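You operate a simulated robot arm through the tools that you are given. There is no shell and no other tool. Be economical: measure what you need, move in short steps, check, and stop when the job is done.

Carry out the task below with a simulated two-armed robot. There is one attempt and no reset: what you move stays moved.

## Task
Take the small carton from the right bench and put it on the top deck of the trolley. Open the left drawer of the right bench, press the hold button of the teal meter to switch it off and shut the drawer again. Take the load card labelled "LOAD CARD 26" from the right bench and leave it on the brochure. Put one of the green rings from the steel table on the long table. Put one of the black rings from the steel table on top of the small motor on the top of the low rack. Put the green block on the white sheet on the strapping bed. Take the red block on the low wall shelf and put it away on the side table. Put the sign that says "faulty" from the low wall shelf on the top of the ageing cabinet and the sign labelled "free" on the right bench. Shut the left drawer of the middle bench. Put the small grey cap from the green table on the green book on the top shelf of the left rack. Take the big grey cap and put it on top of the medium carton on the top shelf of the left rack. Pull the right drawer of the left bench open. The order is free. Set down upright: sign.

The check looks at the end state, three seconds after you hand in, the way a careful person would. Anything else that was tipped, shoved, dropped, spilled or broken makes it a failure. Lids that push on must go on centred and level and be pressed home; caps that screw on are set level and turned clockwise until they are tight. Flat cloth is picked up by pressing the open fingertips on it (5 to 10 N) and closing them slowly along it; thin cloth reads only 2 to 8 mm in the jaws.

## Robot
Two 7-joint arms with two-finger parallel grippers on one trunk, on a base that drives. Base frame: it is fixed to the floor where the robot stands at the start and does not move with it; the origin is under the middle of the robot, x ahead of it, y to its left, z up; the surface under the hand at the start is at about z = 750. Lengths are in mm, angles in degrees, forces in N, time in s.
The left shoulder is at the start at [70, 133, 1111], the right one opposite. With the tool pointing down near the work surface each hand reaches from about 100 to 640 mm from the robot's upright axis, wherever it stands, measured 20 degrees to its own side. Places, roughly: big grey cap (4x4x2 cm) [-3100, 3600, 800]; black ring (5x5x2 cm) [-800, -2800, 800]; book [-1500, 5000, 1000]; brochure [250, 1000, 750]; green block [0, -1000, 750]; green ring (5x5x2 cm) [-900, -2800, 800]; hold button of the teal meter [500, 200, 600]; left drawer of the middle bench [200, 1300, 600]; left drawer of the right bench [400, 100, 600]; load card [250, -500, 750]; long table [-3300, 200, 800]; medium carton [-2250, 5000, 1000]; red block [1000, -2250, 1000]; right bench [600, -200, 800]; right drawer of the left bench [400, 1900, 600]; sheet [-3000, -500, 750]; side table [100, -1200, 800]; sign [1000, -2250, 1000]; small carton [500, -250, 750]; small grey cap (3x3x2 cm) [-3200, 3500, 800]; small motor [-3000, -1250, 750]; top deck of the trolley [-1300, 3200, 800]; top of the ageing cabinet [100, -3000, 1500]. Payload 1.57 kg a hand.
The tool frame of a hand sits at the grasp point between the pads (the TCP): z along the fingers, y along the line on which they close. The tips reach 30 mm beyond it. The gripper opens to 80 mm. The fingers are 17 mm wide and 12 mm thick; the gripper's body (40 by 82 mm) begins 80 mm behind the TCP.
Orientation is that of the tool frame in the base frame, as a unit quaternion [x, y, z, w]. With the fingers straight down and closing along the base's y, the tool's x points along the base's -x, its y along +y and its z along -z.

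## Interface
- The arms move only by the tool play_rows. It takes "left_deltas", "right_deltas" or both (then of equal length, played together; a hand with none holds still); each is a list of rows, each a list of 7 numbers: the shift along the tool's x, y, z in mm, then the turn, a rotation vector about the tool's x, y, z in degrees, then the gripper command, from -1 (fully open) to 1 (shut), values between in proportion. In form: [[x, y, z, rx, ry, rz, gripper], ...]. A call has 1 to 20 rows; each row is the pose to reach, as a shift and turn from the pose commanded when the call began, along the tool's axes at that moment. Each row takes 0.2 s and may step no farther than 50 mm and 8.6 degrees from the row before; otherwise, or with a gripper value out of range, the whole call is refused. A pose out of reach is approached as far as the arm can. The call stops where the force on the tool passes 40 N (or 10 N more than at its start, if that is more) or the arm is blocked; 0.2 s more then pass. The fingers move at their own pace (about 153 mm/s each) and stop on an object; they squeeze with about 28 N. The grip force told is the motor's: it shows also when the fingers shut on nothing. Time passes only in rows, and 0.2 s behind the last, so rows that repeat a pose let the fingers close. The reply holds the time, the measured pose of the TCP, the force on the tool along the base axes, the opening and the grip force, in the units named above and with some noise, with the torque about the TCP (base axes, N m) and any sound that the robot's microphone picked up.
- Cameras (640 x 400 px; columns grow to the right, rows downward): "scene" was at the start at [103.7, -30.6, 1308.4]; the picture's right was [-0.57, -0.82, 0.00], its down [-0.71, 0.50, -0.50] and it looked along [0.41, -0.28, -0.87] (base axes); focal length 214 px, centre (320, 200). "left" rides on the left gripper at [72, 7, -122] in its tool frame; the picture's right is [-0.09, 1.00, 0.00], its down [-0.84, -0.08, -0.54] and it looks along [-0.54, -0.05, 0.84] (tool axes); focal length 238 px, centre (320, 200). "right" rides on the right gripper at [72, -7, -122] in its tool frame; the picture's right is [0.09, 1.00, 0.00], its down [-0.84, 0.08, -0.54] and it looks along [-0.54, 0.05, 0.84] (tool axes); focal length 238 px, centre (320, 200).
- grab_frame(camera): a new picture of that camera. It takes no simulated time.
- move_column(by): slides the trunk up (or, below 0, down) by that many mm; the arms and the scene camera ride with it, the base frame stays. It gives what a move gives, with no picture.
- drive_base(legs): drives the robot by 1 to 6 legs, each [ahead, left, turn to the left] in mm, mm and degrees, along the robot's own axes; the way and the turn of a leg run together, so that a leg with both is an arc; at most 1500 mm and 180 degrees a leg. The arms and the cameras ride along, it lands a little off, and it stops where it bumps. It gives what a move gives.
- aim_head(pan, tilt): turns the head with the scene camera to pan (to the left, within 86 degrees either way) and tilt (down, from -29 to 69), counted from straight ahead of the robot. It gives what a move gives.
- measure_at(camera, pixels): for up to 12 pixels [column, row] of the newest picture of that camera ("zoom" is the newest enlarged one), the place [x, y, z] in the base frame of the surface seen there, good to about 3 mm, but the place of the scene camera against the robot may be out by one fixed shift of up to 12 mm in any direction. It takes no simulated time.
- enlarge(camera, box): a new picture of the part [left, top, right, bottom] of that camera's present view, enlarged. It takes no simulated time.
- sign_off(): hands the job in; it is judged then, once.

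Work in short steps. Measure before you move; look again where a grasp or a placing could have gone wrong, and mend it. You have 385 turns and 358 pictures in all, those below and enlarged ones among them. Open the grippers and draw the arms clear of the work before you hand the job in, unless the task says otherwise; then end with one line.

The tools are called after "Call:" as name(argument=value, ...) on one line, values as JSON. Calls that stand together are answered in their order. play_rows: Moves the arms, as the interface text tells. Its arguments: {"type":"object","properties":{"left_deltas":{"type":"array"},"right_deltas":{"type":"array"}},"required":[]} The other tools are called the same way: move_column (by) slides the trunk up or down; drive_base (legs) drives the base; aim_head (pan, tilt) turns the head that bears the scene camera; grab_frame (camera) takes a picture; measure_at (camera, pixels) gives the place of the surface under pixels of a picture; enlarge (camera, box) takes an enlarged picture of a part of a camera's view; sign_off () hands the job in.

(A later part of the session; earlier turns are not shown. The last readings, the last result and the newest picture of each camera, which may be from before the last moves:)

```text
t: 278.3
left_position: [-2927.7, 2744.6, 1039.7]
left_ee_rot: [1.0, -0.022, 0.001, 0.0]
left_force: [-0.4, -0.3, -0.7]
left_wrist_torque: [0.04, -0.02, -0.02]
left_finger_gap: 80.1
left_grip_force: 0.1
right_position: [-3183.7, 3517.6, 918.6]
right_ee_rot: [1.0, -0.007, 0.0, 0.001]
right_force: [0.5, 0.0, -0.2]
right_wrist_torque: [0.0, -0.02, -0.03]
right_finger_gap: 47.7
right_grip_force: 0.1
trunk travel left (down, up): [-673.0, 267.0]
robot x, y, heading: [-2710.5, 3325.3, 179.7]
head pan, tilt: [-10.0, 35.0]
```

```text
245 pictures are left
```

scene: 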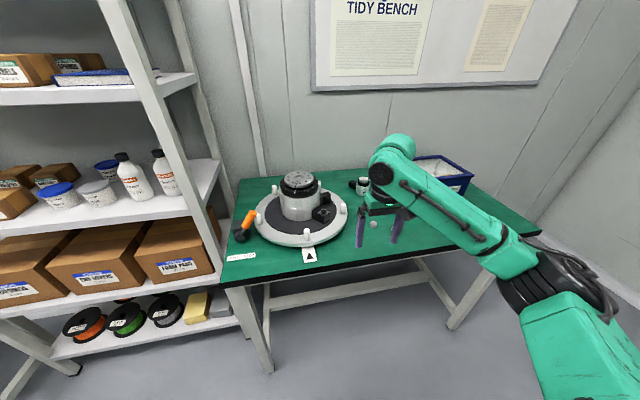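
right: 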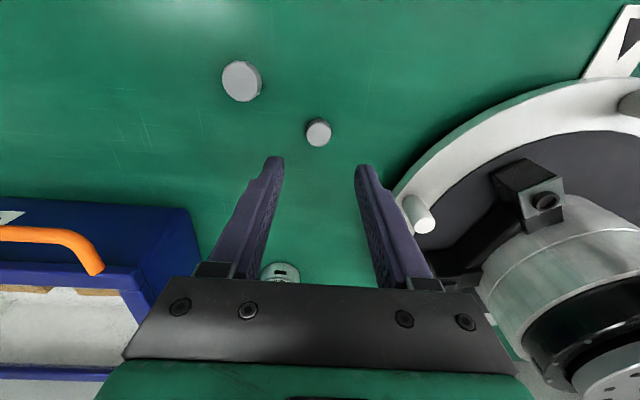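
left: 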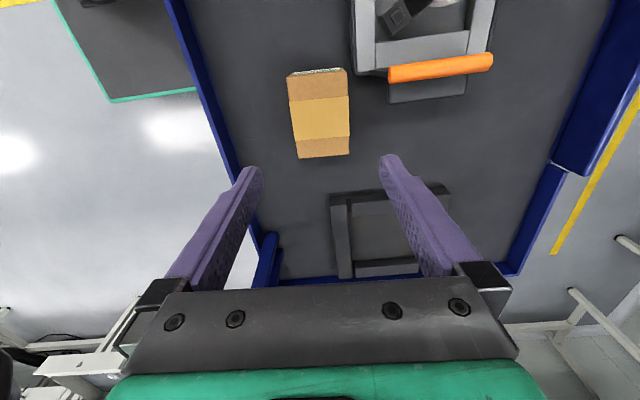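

Cap is nearly centred (4 mm off in y). I descend to TCP z 833 and grip.

Call:
play_rows(right_deltas=[[0, -4, 40, 0, 0, 0, -0.2], [0, -4, 75, 0, 0, 0, -0.2], [0, -4, 85, 0, 0, 0, -0.2], [0, -4, 85, 0, 0, 0, 1], [0, -4, 85, 0, 0, 0, 1], [0, -4, 85, 0, 0, 0, 1], [0, -4, 45, 0, 0, 0, 1], [0, -4, 5, 0, 0, 0, 1], [0, -4, -40, 0, 0, 0, 1]])

Call:
grab_frame(camera="right")

```text
t: 280.3
left_position: [-2927.7, 2743.5, 1039.0]
left_ee_rot: [1.0, -0.021, 0.0, -0.001]
left_force: [1.3, 0.3, 0.2]
left_wrist_torque: [0.0, 0.0, 0.0]
left_finger_gap: 79.8
left_grip_force: 0.1
right_position: [-3182.5, 3524.7, 955.6]
right_ee_rot: [1.0, -0.007, 0.001, 0.001]
right_force: [0.8, -0.2, 0.0]
right_wrist_torque: [0.03, 0.03, 0.01]
right_finger_gap: 19.6
right_grip_force: 28.6
trunk travel left (down, up): [-673.0, 267.0]
robot x, y, heading: [-2707.0, 3321.5, 179.7]
head pan, tilt: [-10.0, 35.0]
```

```text
244 pictures are left
```

right: 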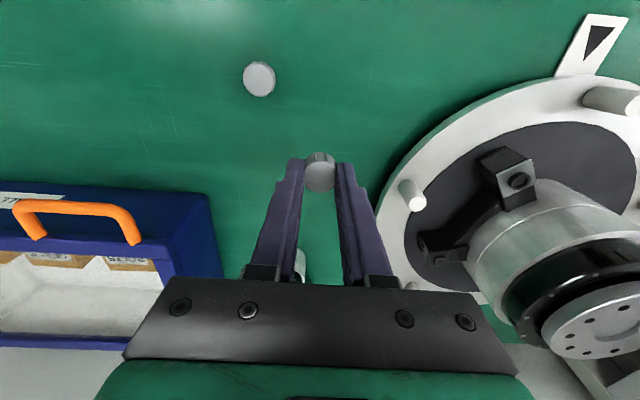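

Held, but the gap is only 19.6 mm for a 30 mm cap. I enlarge to check the hold.

Call:
enlarge(camera="right", box=[270, 135, 370, 215])

Call:
measure_at(camera="right", pixels=[[320, 165], [320, 180], [320, 155], [310, 175], [330, 175]])

```text
5.00 times, centred on (320, 175) of right
```

zoom: 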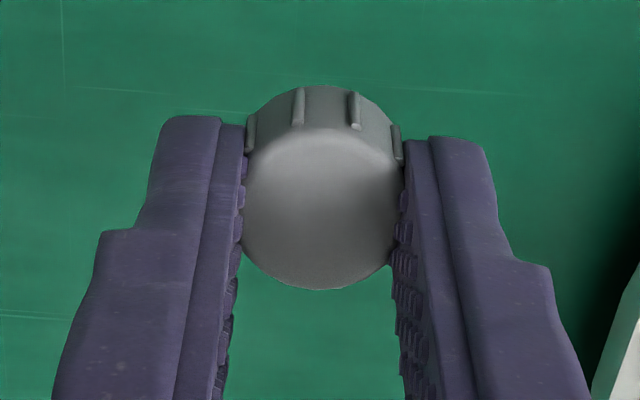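

```text
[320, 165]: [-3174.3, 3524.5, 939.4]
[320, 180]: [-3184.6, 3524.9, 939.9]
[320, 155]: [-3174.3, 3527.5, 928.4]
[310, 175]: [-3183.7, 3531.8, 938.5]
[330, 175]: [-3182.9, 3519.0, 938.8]
```

Well centred between the pads. Raising the hand, then I drive so the left arm can take the big cap.

Call:
play_rows(right_deltas=[[0, 0, -40, 0, 0, 0, 1], [0, 0, -80, 0, 0, 0, 1], [0, 0, -120, 0, 0, 0, 1]])

Call:
drive_base(legs=[[-120, 0, 0], [0, -458, 0]])

Call:
play_rows(left_deltas=[[-29, -12, 0, 0, 0, 0, -1], [-67, -29, 0, 0, 0, 0, -1], [-104, -50, 0, 0, 0, 0, -1], [-139, -73, 0, 0, 0, 0, -1], [-173, -98, 0, 0, 0, 0, -1], [-204, -125, 0, 0, 0, 0, -1], [-234, -155, 0, 0, 0, 0, -1], [-261, -186, 0, 0, 0, 0, -1], [-286, -220, 0, 0, 0, 0, -1], [-309, -255, 0, 0, 0, 0, -1], [-330, -292, 0, 0, 0, 0, -1], [-347, -330, 0, 0, 0, 0, -1], [-357, -369, 0, 0, 0, 0, -1]])

Call:
grab_frame(camera="left")

```text
t: 281.1
left_position: [-2927.1, 2742.5, 1038.9]
left_ee_rot: [1.0, -0.022, 0.002, -0.001]
left_force: [0.9, 0.3, -0.6]
left_wrist_torque: [0.04, 0.0, 0.01]
left_finger_gap: 80.0
left_grip_force: 0.2
right_position: [-3183.6, 3522.6, 1076.2]
right_ee_rot: [1.0, -0.008, 0.0, 0.0]
right_force: [-0.2, 0.2, -0.1]
right_wrist_torque: [0.02, 0.0, 0.02]
right_finger_gap: 19.6
right_grip_force: 28.3
trunk travel left (down, up): [-673.0, 267.0]
robot x, y, heading: [-2707.4, 3325.6, 179.7]
head pan, tilt: [-10.0, 35.0]
```

```text
t: 284.7
left_position: [-2805.3, 3200.2, 1038.4]
left_ee_rot: [1.0, -0.019, 0.002, 0.0]
left_force: [0.2, 0.1, -0.2]
left_wrist_torque: [0.0, -0.01, -0.02]
left_finger_gap: 80.0
left_grip_force: 0.1
right_position: [-3064.8, 3978.8, 1075.1]
right_ee_rot: [1.0, -0.005, 0.0, 0.001]
right_force: [0.1, 0.4, -0.4]
right_wrist_torque: [0.0, -0.01, -0.01]
right_finger_gap: 19.7
right_grip_force: 28.2
trunk travel left (down, up): [-673.0, 267.0]
robot x, y, heading: [-2588.6, 3776.7, -179.8]
head pan, tilt: [-10.0, 35.0]
```

```text
t: 287.5
left_position: [-3147.9, 3587.1, 1039.3]
left_ee_rot: [1.0, -0.02, 0.002, 0.0]
left_force: [-0.1, 0.4, 0.5]
left_wrist_torque: [-0.01, 0.02, 0.01]
left_finger_gap: 80.0
left_grip_force: 0.1
right_position: [-3064.6, 3981.6, 1074.7]
right_ee_rot: [1.0, -0.005, 0.0, 0.001]
right_force: [-0.2, 0.5, -0.7]
right_wrist_torque: [0.0, 0.05, -0.02]
right_finger_gap: 19.5
right_grip_force: 27.9
trunk travel left (down, up): [-673.0, 267.0]
robot x, y, heading: [-2592.4, 3781.1, -179.7]
head pan, tilt: [-10.0, 35.0]
```

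```text
242 pictures are left
```

left: 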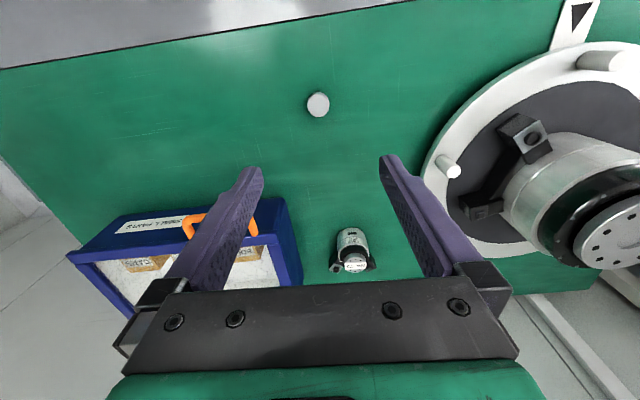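

Excellent: the left hand is right above the big cap at (318,105). I measure it.

Call:
measure_at(camera="left", pixels=[[318, 104], [308, 105], [328, 105], [318, 97], [318, 115], [350, 240], [275, 210]])

```text
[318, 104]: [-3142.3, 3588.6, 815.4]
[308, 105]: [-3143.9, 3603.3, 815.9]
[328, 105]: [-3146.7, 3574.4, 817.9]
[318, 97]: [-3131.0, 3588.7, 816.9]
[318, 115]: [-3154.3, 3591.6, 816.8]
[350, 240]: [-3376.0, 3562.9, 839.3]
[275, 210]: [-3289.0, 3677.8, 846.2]
```

I centre and descend with the arm to TCP z 833, then grip.

Call:
play_rows(left_deltas=[[2, -1, 40, 0, 0, 0, -0.5], [4, -2, 80, 0, 0, 0, -0.5], [4.5, -2, 120, 0, 0, 0, -0.5], [4.5, -2, 160, 0, 0, 0, -0.5], [4.5, -2, 195, 0, 0, 0, -0.5], [4.5, -2, 206, 0, 0, 0, -0.5], [4.5, -2, 206, 0, 0, 0, -0.5]])

```text
t: 289.1
left_position: [-3141.7, 3587.5, 831.9]
left_ee_rot: [1.0, -0.021, 0.002, -0.001]
left_force: [0.3, -0.7, -0.7]
left_wrist_torque: [-0.01, -0.01, 0.04]
left_finger_gap: 60.0
left_grip_force: 0.0
left hand out of reach, approached as far as the arm can: row 1, 2
right_position: [-3064.1, 3980.7, 1075.7]
right_ee_rot: [1.0, -0.005, 0.0, 0.0]
right_force: [-0.7, 0.8, -0.3]
right_wrist_torque: [0.01, 0.0, 0.0]
right_finger_gap: 19.6
right_grip_force: 28.5
trunk travel left (down, up): [-673.0, 267.0]
robot x, y, heading: [-2585.9, 3782.0, -180.0]
head pan, tilt: [-10.0, 35.0]
```

Positioned. I grip and lift.

Call:
play_rows(left_deltas=[[0, 0, 0, 0, 0, 0, 1], [0, 0, 0, 0, 0, 0, 1], [0, 0, 0, 0, 0, 0, 1], [0, 0, -40, 0, 0, 0, 1], [0, 0, -80, 0, 0, 0, 1], [0, 0, -120, 0, 0, 0, 1], [0, 0, -160, 0, 0, 0, 1], [0, 0, -200, 0, 0, 0, 1]])

Call:
enlarge(camera="left", box=[260, 120, 380, 215])

```text
t: 290.9
left_position: [-3147.8, 3585.3, 1034.1]
left_ee_rot: [1.0, -0.021, 0.002, 0.0]
left_force: [-0.5, 0.1, -0.2]
left_wrist_torque: [0.01, 0.0, -0.02]
left_finger_gap: 28.8
left_grip_force: 27.9
left hand out of reach, approached as far as the arm can: row 6, 7, 8
right_position: [-3064.0, 3980.7, 1075.3]
right_ee_rot: [1.0, -0.006, -0.001, 0.001]
right_force: [0.1, 0.5, 0.1]
right_wrist_torque: [0.05, -0.01, 0.01]
right_finger_gap: 19.6
right_grip_force: 27.6
trunk travel left (down, up): [-673.0, 267.0]
robot x, y, heading: [-2588.4, 3778.6, -180.2]
head pan, tilt: [-10.0, 35.0]
```

```text
4.21 times, centred on (320, 168) of left
```

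zoom: 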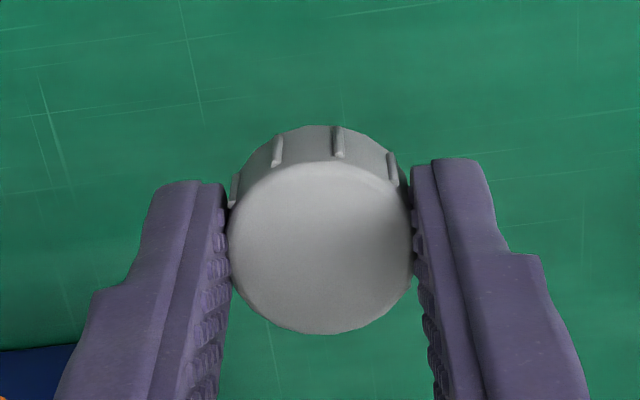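

Both caps are held. I back up, turn to face the racks and look.

Call:
drive_base(legs=[[-300, 0, 0], [0, 0, -90]])

Call:
aim_head(pan=-10, tilt=22)

Call:
grab_frame(camera="scene")

```text
t: 296.7
left_position: [-2506.9, 4334.4, 1032.5]
left_ee_rot: [-0.705, 0.709, -0.001, 0.0]
left_force: [-0.4, 0.5, -0.1]
left_wrist_torque: [0.01, 0.03, 0.0]
left_finger_gap: 28.2
left_grip_force: 27.5
right_position: [-2108.7, 4266.6, 1076.0]
right_ee_rot: [0.715, -0.699, 0.001, 0.001]
right_force: [-0.7, 0.8, -0.7]
right_wrist_torque: [-0.02, -0.03, 0.03]
right_finger_gap: 21.1
right_grip_force: 27.8
trunk travel left (down, up): [-673.0, 267.0]
robot x, y, heading: [-2292.5, 3783.2, 91.6]
head pan, tilt: [-10.0, 35.0]
```

```text
t: 297.4
left_position: [-2507.7, 4336.6, 1032.0]
left_ee_rot: [-0.705, 0.71, -0.002, -0.001]
left_force: [1.0, -0.2, -1.0]
left_wrist_torque: [0.03, 0.0, 0.02]
left_finger_gap: 28.4
left_grip_force: 27.3
right_position: [-2108.0, 4264.4, 1075.4]
right_ee_rot: [0.715, -0.699, -0.001, 0.001]
right_force: [-0.1, -0.6, -0.2]
right_wrist_torque: [-0.01, 0.04, -0.01]
right_finger_gap: 21.6
right_grip_force: 27.3
trunk travel left (down, up): [-673.0, 267.0]
robot x, y, heading: [-2294.0, 3780.3, 92.2]
head pan, tilt: [-10.0, 22.0]
```

```text
240 pictures are left
```

scene: 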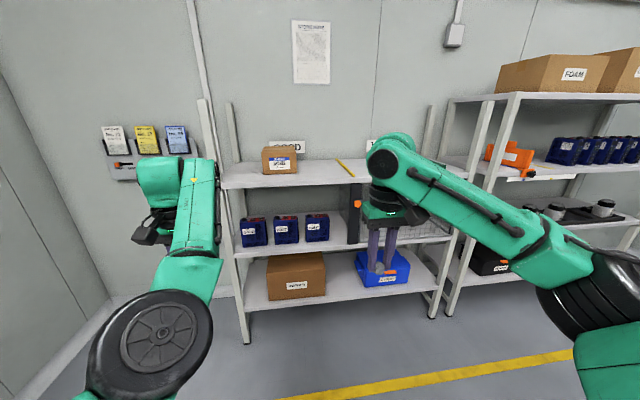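

The medium carton is at (280,160) on the top shelf. The green book is hidden behind the right arm. I measure the carton and enlarge.

Call:
measure_at(camera="scene", pixels=[[280, 150], [266, 150], [294, 149], [280, 160], [264, 172], [300, 170], [280, 185], [345, 182], [230, 180], [440, 185], [350, 170]])

Call:
enlarge(camera="scene", box=[220, 125, 380, 205])

```text
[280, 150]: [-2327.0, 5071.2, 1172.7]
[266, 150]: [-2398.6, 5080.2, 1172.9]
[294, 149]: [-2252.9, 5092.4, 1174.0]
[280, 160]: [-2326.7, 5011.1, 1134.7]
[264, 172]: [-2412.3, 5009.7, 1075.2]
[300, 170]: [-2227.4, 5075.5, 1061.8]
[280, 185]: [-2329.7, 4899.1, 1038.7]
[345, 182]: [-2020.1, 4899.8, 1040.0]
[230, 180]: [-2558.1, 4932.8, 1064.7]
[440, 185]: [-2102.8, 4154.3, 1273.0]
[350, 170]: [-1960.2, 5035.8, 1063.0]
```

```text
4.00 times, centred on (300, 165) of scene
```

zoom: 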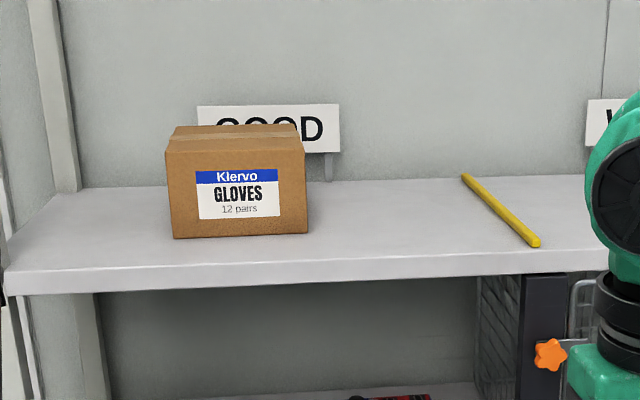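

Carton top z≈1173, centre about [-2327,5065]. I raise the column 250 mm and drive so the left hand comes over it.

Call:
move_column(by=250)

Call:
drive_base(legs=[[0, 0, -2.2], [0, -195, 0], [600, 0, 0]])

Call:
grab_frame(camera="left")

Call:
grab_frame(camera="scene")

```text
t: 300.0
left_position: [-2507.4, 4336.6, 1282.0]
left_ee_rot: [-0.705, 0.709, -0.002, -0.001]
left_force: [-0.2, 0.8, -0.8]
left_wrist_torque: [0.04, -0.01, -0.02]
left_finger_gap: 28.4
left_grip_force: 28.1
right_position: [-2108.3, 4265.0, 1325.9]
right_ee_rot: [0.715, -0.699, -0.001, 0.001]
right_force: [-0.5, -0.2, 0.7]
right_wrist_torque: [0.0, 0.01, 0.03]
right_finger_gap: 21.6
right_grip_force: 28.4
trunk travel left (down, up): [-923.0, 17.0]
robot x, y, heading: [-2291.9, 3781.8, 92.0]
head pan, tilt: [-10.0, 22.0]
```

```text
t: 305.0
left_position: [-2291.5, 4942.1, 1283.0]
left_ee_rot: [-0.693, 0.721, -0.002, 0.0]
left_force: [-0.3, 0.4, -0.2]
left_wrist_torque: [-0.03, -0.02, 0.0]
left_finger_gap: 28.4
left_grip_force: 27.4
right_position: [-1894.9, 4859.2, 1325.9]
right_ee_rot: [-0.704, 0.711, 0.001, 0.0]
right_force: [0.0, -0.1, -0.5]
right_wrist_torque: [0.0, -0.01, 0.0]
right_finger_gap: 21.7
right_grip_force: 28.4
trunk travel left (down, up): [-923.0, 17.0]
robot x, y, heading: [-2095.2, 4384.7, 90.0]
head pan, tilt: [-10.0, 22.0]
```

```text
238 pictures are left
```

left: 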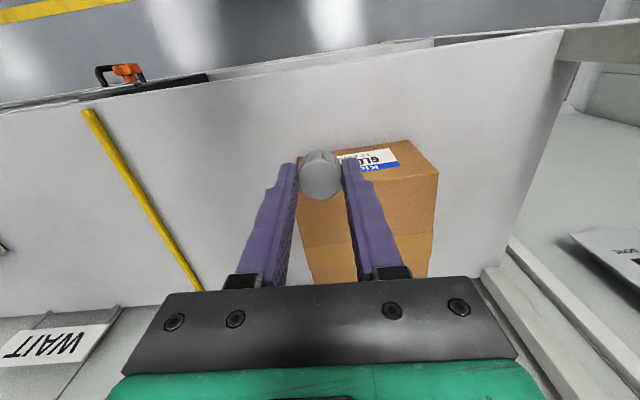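

```text
237 pictures are left
```

scene: 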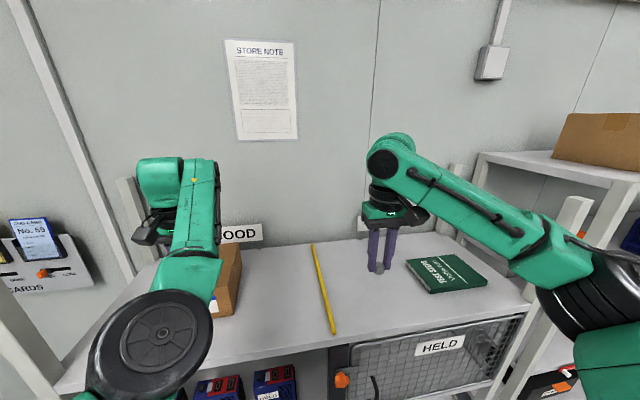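

Now the green book is visible at (447,272). I measure the carton top in the left view and the book in the scene view.

Call:
measure_at(camera="left", pixels=[[385, 190], [410, 200], [432, 178], [400, 235], [330, 230], [425, 260], [410, 145], [310, 235]])

Call:
measure_at(camera="scene", pixels=[[447, 272], [415, 262], [457, 257], [480, 280], [430, 288], [400, 290]])

```text
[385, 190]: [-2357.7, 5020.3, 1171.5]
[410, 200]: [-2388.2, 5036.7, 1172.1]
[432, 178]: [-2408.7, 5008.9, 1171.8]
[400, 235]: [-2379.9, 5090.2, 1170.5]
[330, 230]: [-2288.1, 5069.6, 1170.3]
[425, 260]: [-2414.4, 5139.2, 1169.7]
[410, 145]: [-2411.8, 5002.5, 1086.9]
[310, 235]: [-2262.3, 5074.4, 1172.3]
```

```text
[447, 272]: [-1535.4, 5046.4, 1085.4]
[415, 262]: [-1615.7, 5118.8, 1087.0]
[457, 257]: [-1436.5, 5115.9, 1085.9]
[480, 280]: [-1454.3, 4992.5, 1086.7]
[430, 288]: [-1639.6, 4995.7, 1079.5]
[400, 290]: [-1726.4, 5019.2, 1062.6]
```

Carton top is x -2412…-2245, y 5005…5140, z 1171. I drive left 38 and ahead 130 to bring the left cap above its centre.

Call:
drive_base(legs=[[128, 38, 0]])

Call:
move_column(by=-66)

Call:
grab_frame(camera="left")

```text
t: 306.3
left_position: [-2329.9, 5068.9, 1285.5]
left_ee_rot: [-0.692, 0.722, 0.0, 0.001]
left_force: [-0.1, 0.3, -0.5]
left_wrist_torque: [0.02, 0.02, 0.03]
left_finger_gap: 28.6
left_grip_force: 28.5
right_position: [-1933.1, 4984.6, 1327.9]
right_ee_rot: [-0.703, 0.711, 0.002, 0.0]
right_force: [0.0, 0.0, 0.2]
right_wrist_torque: [0.03, 0.04, 0.0]
right_finger_gap: 21.7
right_grip_force: 27.8
trunk travel left (down, up): [-923.0, 17.0]
robot x, y, heading: [-2131.6, 4511.9, 90.0]
head pan, tilt: [-10.0, 22.0]
```

```text
t: 307.4
left_position: [-2328.9, 5072.3, 1216.4]
left_ee_rot: [-0.694, 0.72, -0.001, 0.0]
left_force: [-0.3, 1.0, -0.7]
left_wrist_torque: [-0.02, 0.01, 0.02]
left_finger_gap: 28.7
left_grip_force: 27.8
right_position: [-1934.7, 4989.0, 1261.1]
right_ee_rot: [-0.703, 0.711, 0.001, -0.001]
right_force: [0.0, -0.6, 0.0]
right_wrist_torque: [-0.02, 0.04, 0.0]
right_finger_gap: 21.2
right_grip_force: 27.5
trunk travel left (down, up): [-857.0, 83.0]
robot x, y, heading: [-2128.7, 4510.6, 90.6]
head pan, tilt: [-10.0, 22.0]
```

```text
236 pictures are left
```

left: 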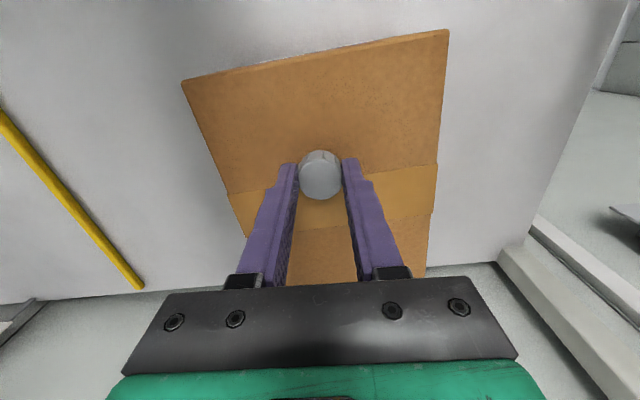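

Centred over the carton. I lower in small column steps.

Call:
move_column(by=-9)

Call:
move_column(by=-2)

```text
t: 307.9
left_position: [-2331.6, 5073.2, 1206.7]
left_ee_rot: [-0.693, 0.721, -0.002, -0.001]
left_force: [-0.2, -0.4, 0.2]
left_wrist_torque: [-0.01, 0.04, 0.05]
left_finger_gap: 28.4
left_grip_force: 27.8
right_position: [-1934.3, 4990.1, 1249.7]
right_ee_rot: [-0.703, 0.711, 0.0, -0.001]
right_force: [0.3, 0.6, -0.6]
right_wrist_torque: [0.02, -0.02, 0.01]
right_finger_gap: 21.5
right_grip_force: 27.6
trunk travel left (down, up): [-848.0, 92.0]
robot x, y, heading: [-2130.9, 4513.3, 90.3]
head pan, tilt: [-10.0, 22.0]
```

```text
t: 308.4
left_position: [-2331.0, 5073.4, 1205.8]
left_ee_rot: [-0.693, 0.72, -0.003, -0.001]
left_force: [0.6, -0.1, 0.0]
left_wrist_torque: [0.0, 0.01, 0.0]
left_finger_gap: 28.5
left_grip_force: 28.1
right_position: [-1934.0, 4989.5, 1249.2]
right_ee_rot: [-0.703, 0.711, 0.0, -0.001]
right_force: [0.3, 0.1, 0.4]
right_wrist_torque: [-0.03, -0.02, -0.02]
right_finger_gap: 21.3
right_grip_force: 28.2
trunk travel left (down, up): [-846.0, 94.0]
robot x, y, heading: [-2128.0, 4511.7, 90.0]
head pan, tilt: [-10.0, 22.0]
```

No contact yet; 2 mm further.

Call:
move_column(by=-2)

```text
t: 309.0
left_position: [-2330.4, 5074.2, 1202.3]
left_ee_rot: [-0.692, 0.722, -0.002, 0.0]
left_force: [0.4, -0.4, -0.5]
left_wrist_torque: [0.0, -0.03, 0.03]
left_finger_gap: 28.6
left_grip_force: 28.5
right_position: [-1934.7, 4989.2, 1247.8]
right_ee_rot: [-0.704, 0.71, 0.0, -0.001]
right_force: [0.0, 0.4, 0.3]
right_wrist_torque: [-0.03, 0.0, 0.01]
right_finger_gap: 21.4
right_grip_force: 28.1
trunk travel left (down, up): [-844.0, 96.0]
robot x, y, heading: [-2130.6, 4511.3, 90.0]
head pan, tilt: [-10.0, 22.0]
```

Call:
move_column(by=-2)

```text
t: 309.5
left_position: [-2330.4, 5072.1, 1204.2]
left_ee_rot: [-0.693, 0.721, -0.001, -0.001]
left_force: [0.4, 1.7, 8.6]
left_wrist_torque: [0.1, -0.09, 0.01]
left_finger_gap: 28.1
left_grip_force: 27.7
right_position: [-1932.3, 4989.5, 1246.4]
right_ee_rot: [-0.704, 0.711, 0.001, 0.0]
right_force: [-0.1, -0.5, 0.2]
right_wrist_torque: [-0.01, -0.03, -0.01]
right_finger_gap: 21.5
right_grip_force: 27.8
trunk travel left (down, up): [-842.0, 98.0]
robot x, y, heading: [-2133.2, 4512.9, 90.0]
head pan, tilt: [-10.0, 22.0]
```

Contact at 8.6 N. I open and raise the column.

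Call:
play_rows(left_deltas=[[0, 0, 0, 0, 0, 0, 0.4], [0, 0, 0, 0, 0, 0, 0], [0, 0, 0, 0, 0, 0, -0.5], [0, 0, 0, 0, 0, 0, -0.5]])

Call:
move_column(by=90)

Call:
grab_frame(camera="left")

```text
t: 310.5
left_position: [-2330.6, 5073.5, 1202.1]
left_ee_rot: [-0.692, 0.722, -0.002, -0.001]
left_force: [-0.9, -0.8, 1.2]
left_wrist_torque: [0.0, -0.02, 0.01]
left_finger_gap: 60.0
left_grip_force: 0.0
right_position: [-1934.2, 4989.5, 1245.6]
right_ee_rot: [-0.704, 0.71, 0.0, 0.0]
right_force: [-0.1, -0.3, 0.2]
right_wrist_torque: [0.03, 0.04, 0.02]
right_finger_gap: 21.4
right_grip_force: 27.8
trunk travel left (down, up): [-842.0, 98.0]
robot x, y, heading: [-2131.5, 4514.2, 90.2]
head pan, tilt: [-10.0, 22.0]
```

```text
t: 311.7
left_position: [-2331.1, 5072.6, 1291.4]
left_ee_rot: [-0.692, 0.721, -0.002, -0.001]
left_force: [0.1, -0.5, -0.5]
left_wrist_torque: [-0.02, -0.01, -0.02]
left_finger_gap: 59.9
left_grip_force: 0.1
right_position: [-1934.0, 4990.1, 1334.1]
right_ee_rot: [-0.703, 0.711, 0.001, -0.001]
right_force: [-0.6, -0.4, -0.2]
right_wrist_torque: [0.02, 0.03, 0.02]
right_finger_gap: 21.5
right_grip_force: 27.8
trunk travel left (down, up): [-932.0, 8.0]
robot x, y, heading: [-2130.4, 4513.0, 90.0]
head pan, tilt: [-10.0, 22.0]
```

```text
235 pictures are left
```

left: 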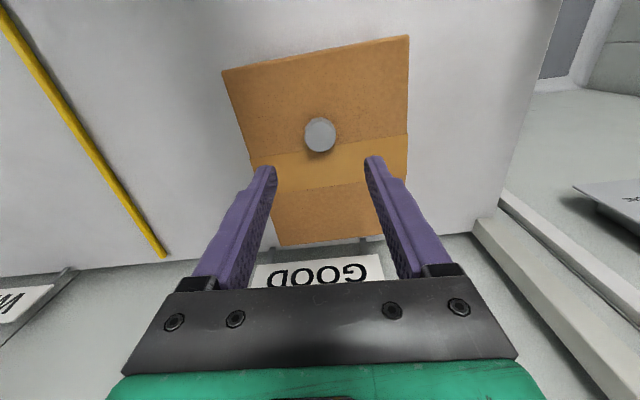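

The big cap sits on the carton. Before sidestepping right toward the book, I check heights of the posts and the right rack against the right elbow.

Call:
grab_frame(camera="scene")

```text
234 pictures are left
```

scene: 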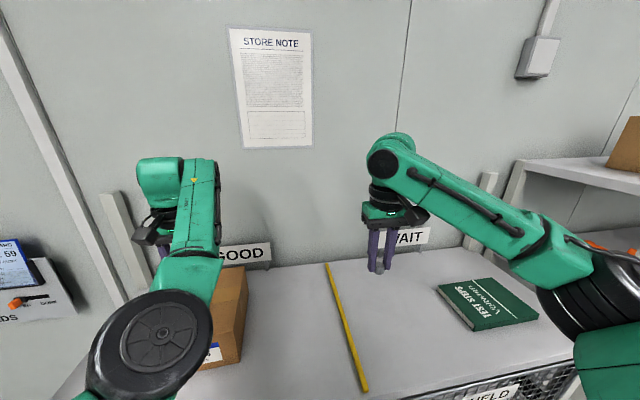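

Call:
measure_at(camera="scene", pixels=[[484, 200], [515, 185], [575, 165], [610, 180], [630, 150], [600, 280], [540, 240], [620, 230], [487, 305], [455, 290], [505, 285], [500, 325]])

```text
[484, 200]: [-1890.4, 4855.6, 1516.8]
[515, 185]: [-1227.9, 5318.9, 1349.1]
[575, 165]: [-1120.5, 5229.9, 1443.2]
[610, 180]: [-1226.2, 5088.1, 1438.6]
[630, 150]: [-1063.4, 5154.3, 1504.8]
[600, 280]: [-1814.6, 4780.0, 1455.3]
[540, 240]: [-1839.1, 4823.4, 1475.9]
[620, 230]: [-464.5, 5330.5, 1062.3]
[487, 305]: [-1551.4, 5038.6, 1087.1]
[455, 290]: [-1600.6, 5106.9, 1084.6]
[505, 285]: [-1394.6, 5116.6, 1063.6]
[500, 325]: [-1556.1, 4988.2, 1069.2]
```

The right rack starts at x≈-1240, so there's room. I drive 350 mm right, then reach the rest with the arm.

Call:
drive_base(legs=[[0, -350, 0]])

Call:
play_rows(right_deltas=[[-20, -15, 0, 0, 0, 0, 1], [-40, -30, 20, 0, 0, 0, 1], [-60, -45, 50, 0, 0, 0, 1], [-60, -45, 90, 0, 0, 0, 1], [-60, -45, 130, 0, 0, 0, 1], [-60, -45, 130, 0, 0, 0, 1]])

Call:
grab_frame(camera="right")

```text
t: 314.0
left_position: [-1987.7, 5072.2, 1290.9]
left_ee_rot: [-0.693, 0.721, -0.003, -0.001]
left_force: [0.3, 1.0, 0.5]
left_wrist_torque: [-0.01, 0.0, 0.01]
left_finger_gap: 60.2
left_grip_force: 0.1
right_position: [-1592.6, 4989.6, 1335.5]
right_ee_rot: [-0.705, 0.709, -0.001, 0.0]
right_force: [-0.5, 0.3, -0.2]
right_wrist_torque: [0.0, 0.0, 0.0]
right_finger_gap: 21.4
right_grip_force: 27.6
trunk travel left (down, up): [-932.0, 8.0]
robot x, y, heading: [-1790.0, 4511.9, 90.2]
head pan, tilt: [-10.0, 22.0]
```

```text
t: 315.4
left_position: [-1985.7, 5074.2, 1292.2]
left_ee_rot: [-0.694, 0.72, -0.002, 0.0]
left_force: [-0.2, -0.8, -0.7]
left_wrist_torque: [0.0, 0.05, 0.0]
left_finger_gap: 60.1
left_grip_force: 0.0
right_position: [-1543.7, 5052.6, 1203.4]
right_ee_rot: [-0.704, 0.71, 0.001, 0.0]
right_force: [-0.3, -0.1, 0.7]
right_wrist_torque: [0.0, 0.01, 0.03]
right_finger_gap: 21.6
right_grip_force: 28.0
trunk travel left (down, up): [-932.0, 8.0]
robot x, y, heading: [-1783.2, 4514.2, 90.2]
head pan, tilt: [-10.0, 22.0]
```

```text
233 pictures are left
```

right: 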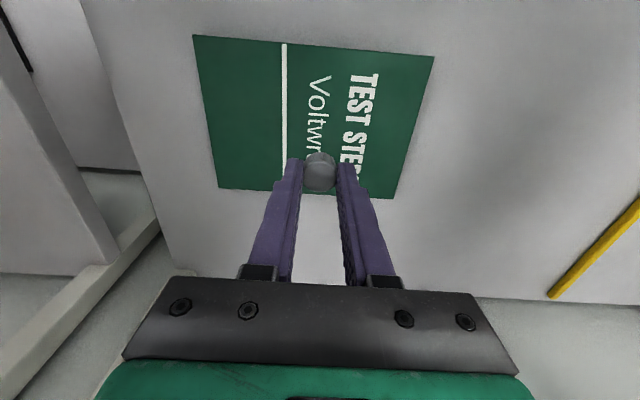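

I measure the book's extent from here.

Call:
measure_at(camera="right", pixels=[[200, 42], [430, 60], [222, 185], [395, 193], [310, 110], [320, 165]])

```text
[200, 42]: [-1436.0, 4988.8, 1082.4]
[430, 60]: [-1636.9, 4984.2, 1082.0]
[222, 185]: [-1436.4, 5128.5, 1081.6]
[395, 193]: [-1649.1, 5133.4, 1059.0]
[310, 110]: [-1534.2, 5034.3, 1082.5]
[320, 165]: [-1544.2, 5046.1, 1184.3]
```

Book: z 1082, centre [-1537,5058]; the cap is over it. I lower.

Call:
play_rows(right_deltas=[[0, 0, 40, 0, 0, 0, 1], [0, 0, 75, 0, 0, 0, 1], [0, 0, 83, 0, 0, 0, 1], [0, 0, 86, 0, 0, 0, 1], [0, 0, 88, 0, 0, 0, 1]])

```text
t: 316.6
left_position: [-1985.5, 5075.0, 1292.4]
left_ee_rot: [-0.693, 0.721, -0.002, -0.001]
left_force: [0.6, 0.3, 0.2]
left_wrist_torque: [0.02, 0.0, -0.02]
left_finger_gap: 60.0
left_grip_force: 0.2
right_position: [-1544.3, 5050.7, 1116.5]
right_ee_rot: [-0.704, 0.711, 0.0, -0.001]
right_force: [0.2, 0.8, -0.4]
right_wrist_torque: [-0.02, -0.01, 0.04]
right_finger_gap: 21.8
right_grip_force: 28.4
trunk travel left (down, up): [-932.0, 8.0]
robot x, y, heading: [-1786.6, 4514.9, 90.2]
head pan, tilt: [-10.0, 22.0]
```

Call:
play_rows(right_deltas=[[0, 0, 2, 0, 0, 0, 1], [0, 0, 3.5, 0, 0, 0, 1]])

```text
t: 317.2
left_position: [-1986.8, 5072.5, 1292.3]
left_ee_rot: [-0.693, 0.721, -0.002, -0.001]
left_force: [1.2, 0.7, 0.1]
left_wrist_torque: [-0.03, -0.01, 0.0]
left_finger_gap: 59.9
left_grip_force: 0.0
right_position: [-1544.8, 5048.2, 1116.3]
right_ee_rot: [-0.704, 0.71, 0.003, 0.002]
right_force: [0.1, 4.3, 15.8]
right_wrist_torque: [0.18, 0.02, -0.01]
right_finger_gap: 21.3
right_grip_force: 28.2
trunk travel left (down, up): [-932.0, 8.0]
robot x, y, heading: [-1787.4, 4513.1, 90.4]
head pan, tilt: [-10.0, 22.0]
```

Contact. I open and lift away.

Call:
play_rows(right_deltas=[[0, 0, -1, 0, 0, 0, 0.4], [0, 0, -1, 0, 0, 0, 0], [0, 0, -1, 0, 0, 0, -0.3], [0, 0, -1, 0, 0, 0, -0.3], [0, 0, -40, 0, 0, 0, -0.3], [0, 0, -80, 0, 0, 0, -0.3], [0, 0, -120, 0, 0, 0, -1]])

Call:
grab_frame(camera="right")

```text
t: 318.8
left_position: [-1983.5, 5073.1, 1292.7]
left_ee_rot: [-0.693, 0.721, -0.002, 0.0]
left_force: [0.4, -0.2, 0.2]
left_wrist_torque: [-0.01, 0.01, -0.04]
left_finger_gap: 60.0
left_grip_force: 0.0
right_position: [-1543.1, 5050.3, 1234.4]
right_ee_rot: [-0.704, 0.71, 0.0, 0.0]
right_force: [0.2, -0.6, 0.0]
right_wrist_torque: [0.02, 0.02, 0.01]
right_finger_gap: 80.2
right_grip_force: 0.1
trunk travel left (down, up): [-932.0, 8.0]
robot x, y, heading: [-1786.2, 4510.9, 90.1]
head pan, tilt: [-10.0, 22.0]
```

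```text
232 pictures are left
```

right: 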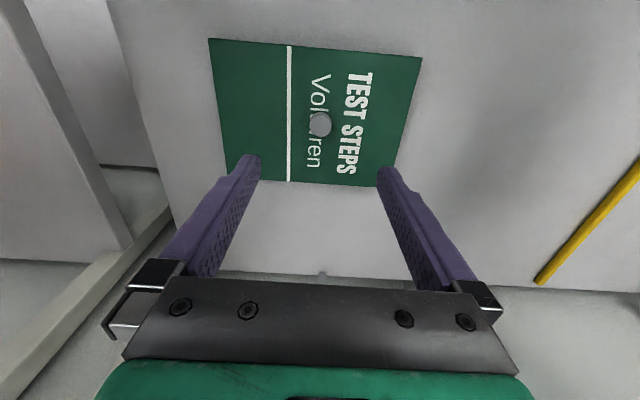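

Cap is on the book. I leave the rack by the same way around the trolley's handle and lower the column.

Call:
drive_base(legs=[[-400, 0, 0], [0, 520, 0], [-1500, 0, 0], [-500, 0, 0], [0, -1000, 0], [0, 0, -100]])

Call:
move_column(by=-247)

Call:
aim_head(pan=-50, tilt=15)

Call:
grab_frame(camera="scene")

```text
t: 342.5
left_position: [-679.3, 2219.5, 1291.7]
left_ee_rot: [0.1, 0.995, 0.0, -0.002]
left_force: [-0.5, -0.7, 0.7]
left_wrist_torque: [0.01, 0.02, 0.0]
left_finger_gap: 59.6
left_grip_force: 0.0
right_position: [-772.7, 1787.0, 1233.6]
right_ee_rot: [0.087, 0.996, 0.0, 0.0]
right_force: [-0.5, -0.3, 0.0]
right_wrist_torque: [-0.01, -0.02, 0.01]
right_finger_gap: 79.9
right_grip_force: 0.0
trunk travel left (down, up): [-932.0, 8.0]
robot x, y, heading: [-1266.9, 2117.0, -9.2]
head pan, tilt: [-10.0, 22.0]
```

```text
t: 345.1
left_position: [-678.7, 2219.5, 1044.7]
left_ee_rot: [0.1, 0.995, -0.001, -0.001]
left_force: [0.2, -1.2, 0.7]
left_wrist_torque: [0.02, 0.03, -0.02]
left_finger_gap: 60.1
left_grip_force: 0.0
right_position: [-773.0, 1787.0, 987.5]
right_ee_rot: [0.087, 0.996, 0.001, 0.0]
right_force: [-0.3, -0.6, -0.3]
right_wrist_torque: [0.01, 0.01, 0.02]
right_finger_gap: 80.0
right_grip_force: 0.0
trunk travel left (down, up): [-685.0, 255.0]
robot x, y, heading: [-1264.6, 2115.0, -9.0]
head pan, tilt: [-10.0, 22.0]
```

```text
t: 346.1
left_position: [-679.8, 2219.4, 1043.6]
left_ee_rot: [0.1, 0.995, -0.001, -0.002]
left_force: [0.6, 0.1, -0.3]
left_wrist_torque: [0.0, 0.01, 0.02]
left_finger_gap: 59.9
left_grip_force: 0.1
right_position: [-773.0, 1787.4, 987.0]
right_ee_rot: [0.085, 0.996, 0.001, 0.0]
right_force: [-0.3, -0.6, 0.2]
right_wrist_torque: [-0.01, -0.01, -0.02]
right_finger_gap: 80.0
right_grip_force: 0.0
trunk travel left (down, up): [-685.0, 255.0]
robot x, y, heading: [-1265.1, 2113.1, -9.4]
head pan, tilt: [-50.0, 15.0]
```

```text
231 pictures are left
```

scene: 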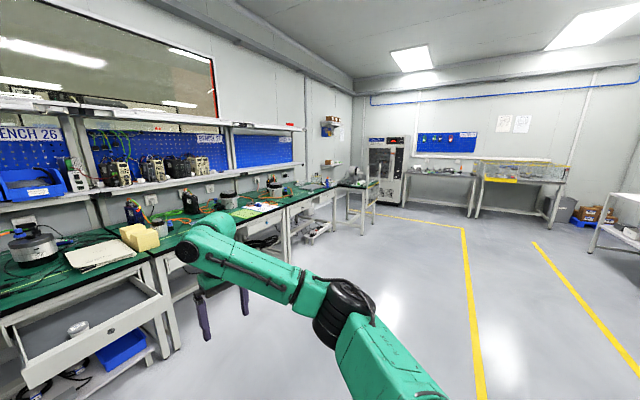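

The floor is open. I straighten and drive to the right toward the wall-shelf end.

Call:
drive_base(legs=[[0, 0, 9.3], [0, -1400, 0], [0, -1400, 0], [0, -1400, 0], [450, 0, 0]])

Call:
aim_head(pan=0, tilt=22)

Call:
grab_frame(camera="scene")

```text
t: 369.2
left_position: [-200.1, -1871.1, 1046.0]
left_ee_rot: [0.017, 1.0, -0.001, -0.002]
left_force: [-0.4, 0.1, 0.5]
left_wrist_torque: [0.0, 0.0, -0.02]
left_finger_gap: 60.2
left_grip_force: 0.1
right_position: [-221.2, -2313.3, 987.4]
right_ee_rot: [0.002, 1.0, 0.001, 0.001]
right_force: [0.1, 0.8, 1.1]
right_wrist_torque: [0.0, -0.01, 0.01]
right_finger_gap: 79.9
right_grip_force: 0.1
trunk travel left (down, up): [-685.0, 255.0]
robot x, y, heading: [-758.1, -2072.3, 0.4]
head pan, tilt: [-50.0, 15.0]
```

```text
t: 370.4
left_position: [-200.9, -1871.0, 1045.6]
left_ee_rot: [0.017, 1.0, -0.001, -0.002]
left_force: [-0.1, 0.5, -1.0]
left_wrist_torque: [0.0, 0.01, 0.0]
left_finger_gap: 60.0
left_grip_force: 0.0
right_position: [-220.9, -2313.4, 986.2]
right_ee_rot: [0.002, 1.0, 0.001, 0.0]
right_force: [0.5, -0.9, 0.3]
right_wrist_torque: [0.01, -0.03, 0.0]
right_finger_gap: 79.8
right_grip_force: 0.0
trunk travel left (down, up): [-685.0, 255.0]
robot x, y, heading: [-760.2, -2070.8, 0.1]
head pan, tilt: [0.0, 22.0]
```

```text
230 pictures are left
```

scene: 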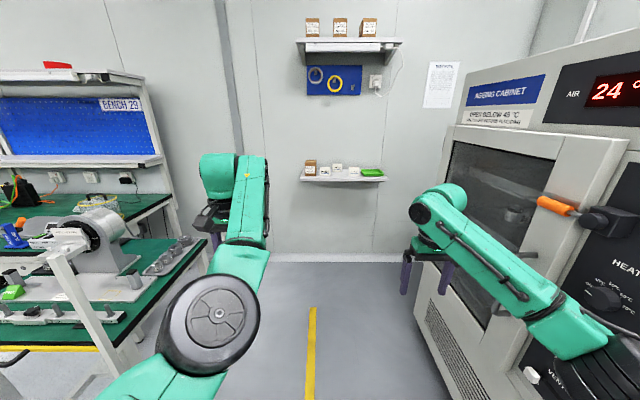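

The low wall shelf is at (343,175). I enlarge it and measure the cabinet's clearance.

Call:
enlarge(camera="scene", box=[285, 145, 405, 205])

Call:
measure_at(camera="scene", pixels=[[312, 168], [325, 170], [337, 170], [354, 171], [372, 172], [340, 178], [340, 183], [450, 130], [430, 330], [600, 60], [560, 85], [625, 200]])

```text
5.33 times, centred on (345, 175) of scene
```

zoom: 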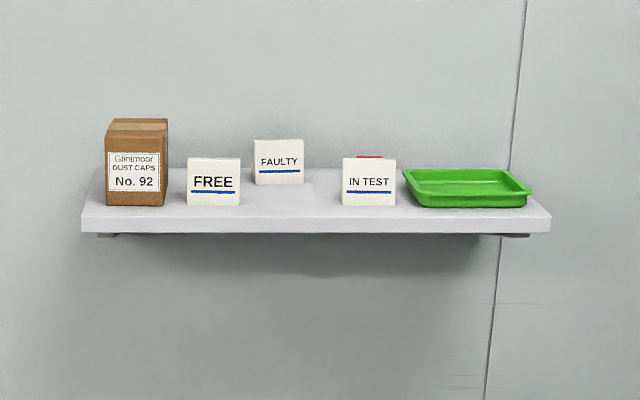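

```text
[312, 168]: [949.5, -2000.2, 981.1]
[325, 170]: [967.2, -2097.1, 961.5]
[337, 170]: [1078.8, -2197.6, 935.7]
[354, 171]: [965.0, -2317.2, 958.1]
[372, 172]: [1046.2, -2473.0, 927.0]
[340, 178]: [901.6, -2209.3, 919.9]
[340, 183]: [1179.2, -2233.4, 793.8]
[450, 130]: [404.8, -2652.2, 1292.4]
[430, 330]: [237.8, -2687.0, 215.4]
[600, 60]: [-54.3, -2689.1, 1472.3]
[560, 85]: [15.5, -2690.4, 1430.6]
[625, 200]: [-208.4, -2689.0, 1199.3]
```

Shelf z≈920: FREE at about [967,-2097], FAULTY behind right of it, and a red block behind IN TEST. I check the left table's edge and the upper shelf before driving in.

Call:
measure_at(camera="scene", pixels=[[205, 238], [120, 345], [185, 240], [348, 50], [302, 48], [400, 46], [60, 255], [160, 265]])

```text
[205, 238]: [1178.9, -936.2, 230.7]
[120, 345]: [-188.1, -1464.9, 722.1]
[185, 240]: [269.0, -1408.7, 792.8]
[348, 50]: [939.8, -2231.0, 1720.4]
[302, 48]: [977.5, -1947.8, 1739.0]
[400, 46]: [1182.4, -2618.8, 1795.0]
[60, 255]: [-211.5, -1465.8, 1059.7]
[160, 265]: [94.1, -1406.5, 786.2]
```

The corridor is 1.2 m wide. I drive in so the right hand comes before FREE.

Call:
drive_base(legs=[[700, 170, 0], [460, 0, 0]])

Call:
grab_frame(camera="right")

Call:
grab_frame(camera="scene")

```text
t: 376.7
left_position: [952.8, -1690.7, 1045.4]
left_ee_rot: [0.015, 1.0, -0.001, -0.002]
left_force: [-1.0, -0.4, -0.3]
left_wrist_torque: [0.0, -0.05, 0.04]
left_finger_gap: 60.0
left_grip_force: 0.0
right_position: [935.3, -2133.1, 986.9]
right_ee_rot: [0.0, 1.0, 0.001, 0.0]
right_force: [0.5, 0.1, -0.8]
right_wrist_torque: [0.01, 0.0, -0.01]
right_finger_gap: 80.0
right_grip_force: 0.1
trunk travel left (down, up): [-685.0, 255.0]
robot x, y, heading: [395.1, -1894.5, 0.6]
head pan, tilt: [0.0, 22.0]
```

```text
228 pictures are left
```

right: 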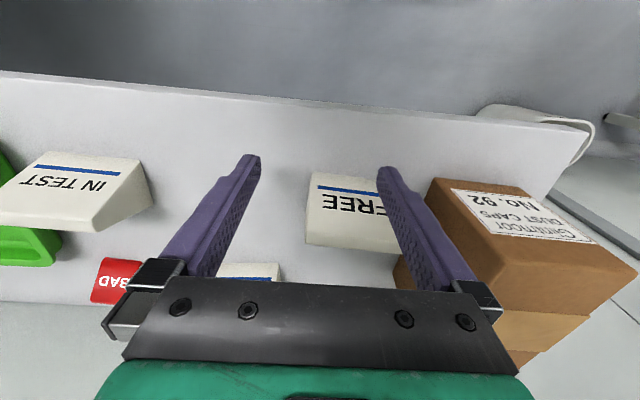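

```text
227 pictures are left
```

scene: 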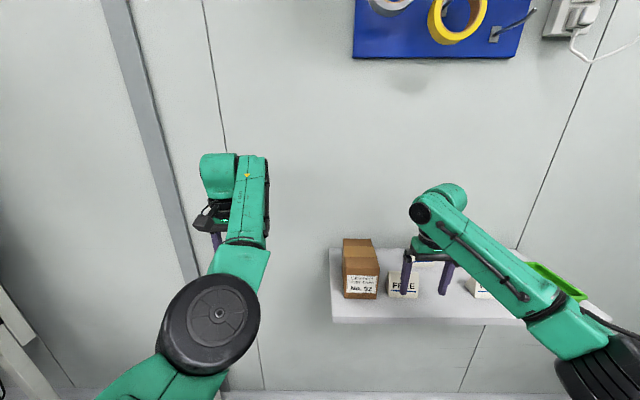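

FREE is a wedge at (355,210). I raise the hand a bit and shift it over the sign for a clear view.

Call:
play_rows(right_deltas=[[10, 15, -30, 0, 0, 0, -1], [20, 30, -60, 0, 0, 0, -1], [30, 36, -90, 0, 0, 0, -1], [30, 36, -90, 0, 0, 0, -1]])

Call:
grab_frame(camera="right")

```text
t: 377.7
left_position: [953.2, -1690.4, 1045.4]
left_ee_rot: [0.015, 1.0, 0.0, -0.003]
left_force: [0.2, -0.9, 0.3]
left_wrist_torque: [0.01, 0.0, 0.02]
left_finger_gap: 60.1
left_grip_force: 0.0
right_position: [904.7, -2097.2, 1076.5]
right_ee_rot: [0.0, 1.0, 0.0, 0.0]
right_force: [0.0, 0.5, 0.1]
right_wrist_torque: [-0.01, 0.01, 0.0]
right_finger_gap: 80.0
right_grip_force: 0.1
trunk travel left (down, up): [-685.0, 255.0]
robot x, y, heading: [393.4, -1893.7, 0.8]
head pan, tilt: [0.0, 22.0]
```

```text
226 pictures are left
```

right: 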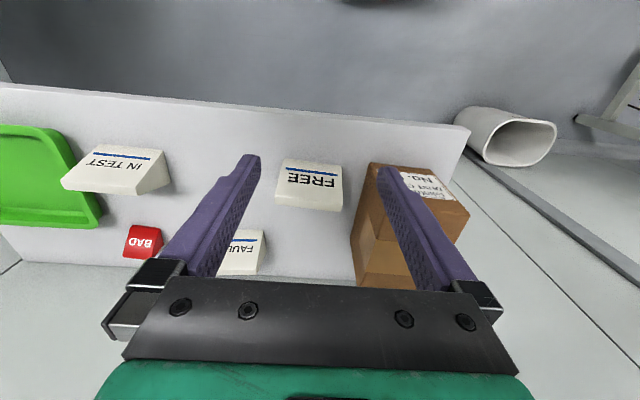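

Clear view. I measure FREE's corners, FAULTY and BAD.

Call:
measure_at(camera="right", pixels=[[282, 162], [340, 167], [278, 195], [341, 199], [277, 204], [340, 209], [310, 195], [145, 240], [130, 252], [158, 245], [235, 265], [355, 230]])

Call:
enlarge(camera="right", box=[100, 140, 380, 290])

```text
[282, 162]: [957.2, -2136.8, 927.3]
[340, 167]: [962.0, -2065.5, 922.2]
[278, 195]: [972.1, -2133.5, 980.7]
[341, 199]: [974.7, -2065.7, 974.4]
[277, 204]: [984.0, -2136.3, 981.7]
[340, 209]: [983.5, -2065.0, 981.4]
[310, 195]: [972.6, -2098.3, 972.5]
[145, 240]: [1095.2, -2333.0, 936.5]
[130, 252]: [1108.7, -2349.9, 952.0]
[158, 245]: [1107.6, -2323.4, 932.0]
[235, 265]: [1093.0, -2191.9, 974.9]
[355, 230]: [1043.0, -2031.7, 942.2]
```

```text
2.29 times, centred on (240, 215) of right
```

zoom: 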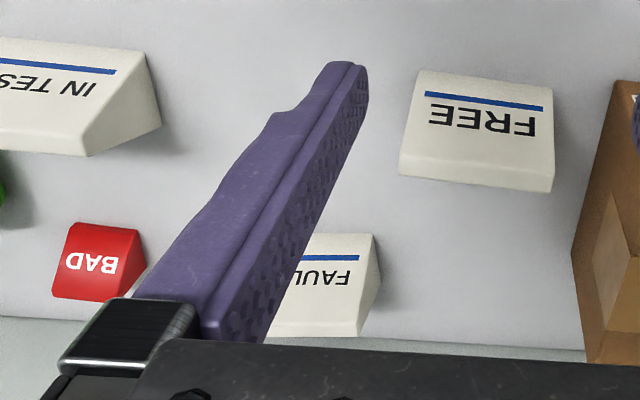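

FREE spans y -2137…-2065 (71 mm). I check the carton's left face clearance.

Call:
measure_at(camera="right", pixels=[[372, 170], [366, 200], [362, 225], [358, 250], [356, 280], [352, 240], [375, 230], [375, 270]])

```text
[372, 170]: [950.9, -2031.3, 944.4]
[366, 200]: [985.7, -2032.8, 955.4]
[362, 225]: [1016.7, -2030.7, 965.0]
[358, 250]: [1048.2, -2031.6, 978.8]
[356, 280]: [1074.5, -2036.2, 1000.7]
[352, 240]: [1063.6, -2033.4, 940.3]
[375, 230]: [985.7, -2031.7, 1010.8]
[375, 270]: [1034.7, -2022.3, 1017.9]
```

17 mm clearance; fine. I drive 70 mm closer, then align above FREE.

Call:
drive_base(legs=[[70, 0, -0.6]])

Call:
grab_frame(camera="right")

Call:
measure_at(camera="right", pixels=[[320, 120], [290, 110], [350, 112], [288, 130], [350, 135], [320, 135]])

```text
t: 378.7
left_position: [1024.2, -1694.7, 1046.6]
left_ee_rot: [0.02, 1.0, -0.001, 0.0]
left_force: [0.0, 0.0, 0.4]
left_wrist_torque: [0.03, 0.02, -0.01]
left_finger_gap: 60.1
left_grip_force: 0.0
right_position: [973.3, -2102.1, 1078.4]
right_ee_rot: [0.005, 1.0, 0.001, 0.002]
right_force: [-0.2, 0.2, 0.2]
right_wrist_torque: [0.0, 0.0, -0.01]
right_finger_gap: 80.1
right_grip_force: 0.1
trunk travel left (down, up): [-685.0, 255.0]
robot x, y, heading: [464.6, -1892.3, -0.0]
head pan, tilt: [0.0, 22.0]
```

```text
224 pictures are left
```

right: 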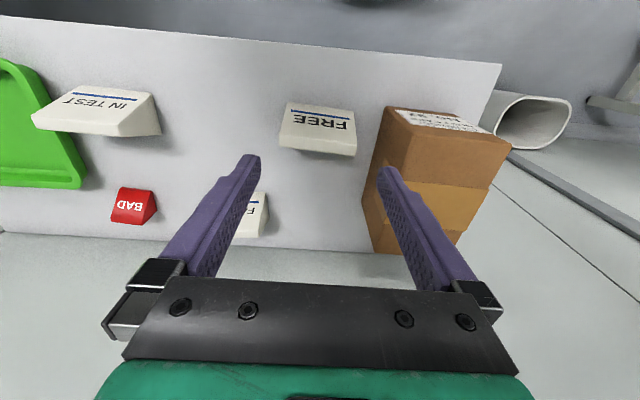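

```text
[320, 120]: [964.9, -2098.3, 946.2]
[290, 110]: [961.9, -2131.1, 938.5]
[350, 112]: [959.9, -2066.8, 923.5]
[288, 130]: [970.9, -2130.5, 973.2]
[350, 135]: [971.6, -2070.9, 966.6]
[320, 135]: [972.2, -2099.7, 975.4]
```

Aligned. I descend to TCP z 960 with a 2.5° yaw and grip FREE.

Call:
play_rows(right_deltas=[[0, 1, 40, 0, 0, 2.5, -1], [0, 1, 80, 0, 0, 2.5, -1], [0, 1, 105, 0, 0, 2.5, -1], [0, 1, 118, 0, 0, 2.5, -1], [0, 1, 118, 0, 0, 2.5, 1], [0, 1, 118, 0, 0, 2.5, 1], [0, 1, 118, 0, 0, 2.5, 1]])

Call:
grab_frame(camera="right")

```text
t: 380.3
left_position: [1025.2, -1695.7, 1045.4]
left_ee_rot: [0.02, 1.0, -0.001, -0.002]
left_force: [0.0, -0.7, 0.4]
left_wrist_torque: [0.01, -0.01, -0.03]
left_finger_gap: 59.9
left_grip_force: 0.1
right_position: [974.4, -2100.0, 960.5]
right_ee_rot: [0.027, 1.0, 0.001, 0.001]
right_force: [1.7, -1.0, 8.0]
right_wrist_torque: [-0.21, 0.02, 0.03]
right_finger_gap: 74.4
right_grip_force: 28.2
trunk travel left (down, up): [-685.0, 255.0]
robot x, y, heading: [468.9, -1894.3, -0.0]
head pan, tilt: [0.0, 22.0]
```

```text
223 pictures are left
```

right: 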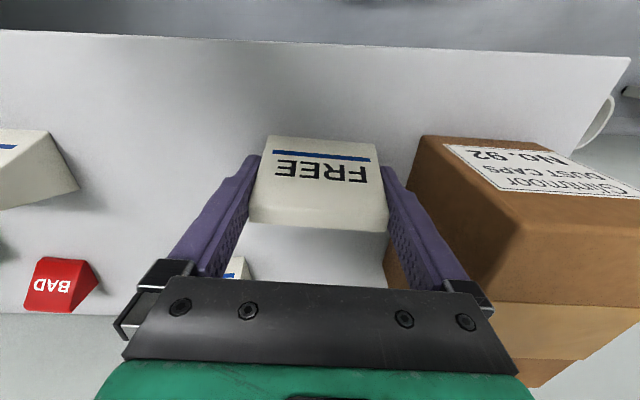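

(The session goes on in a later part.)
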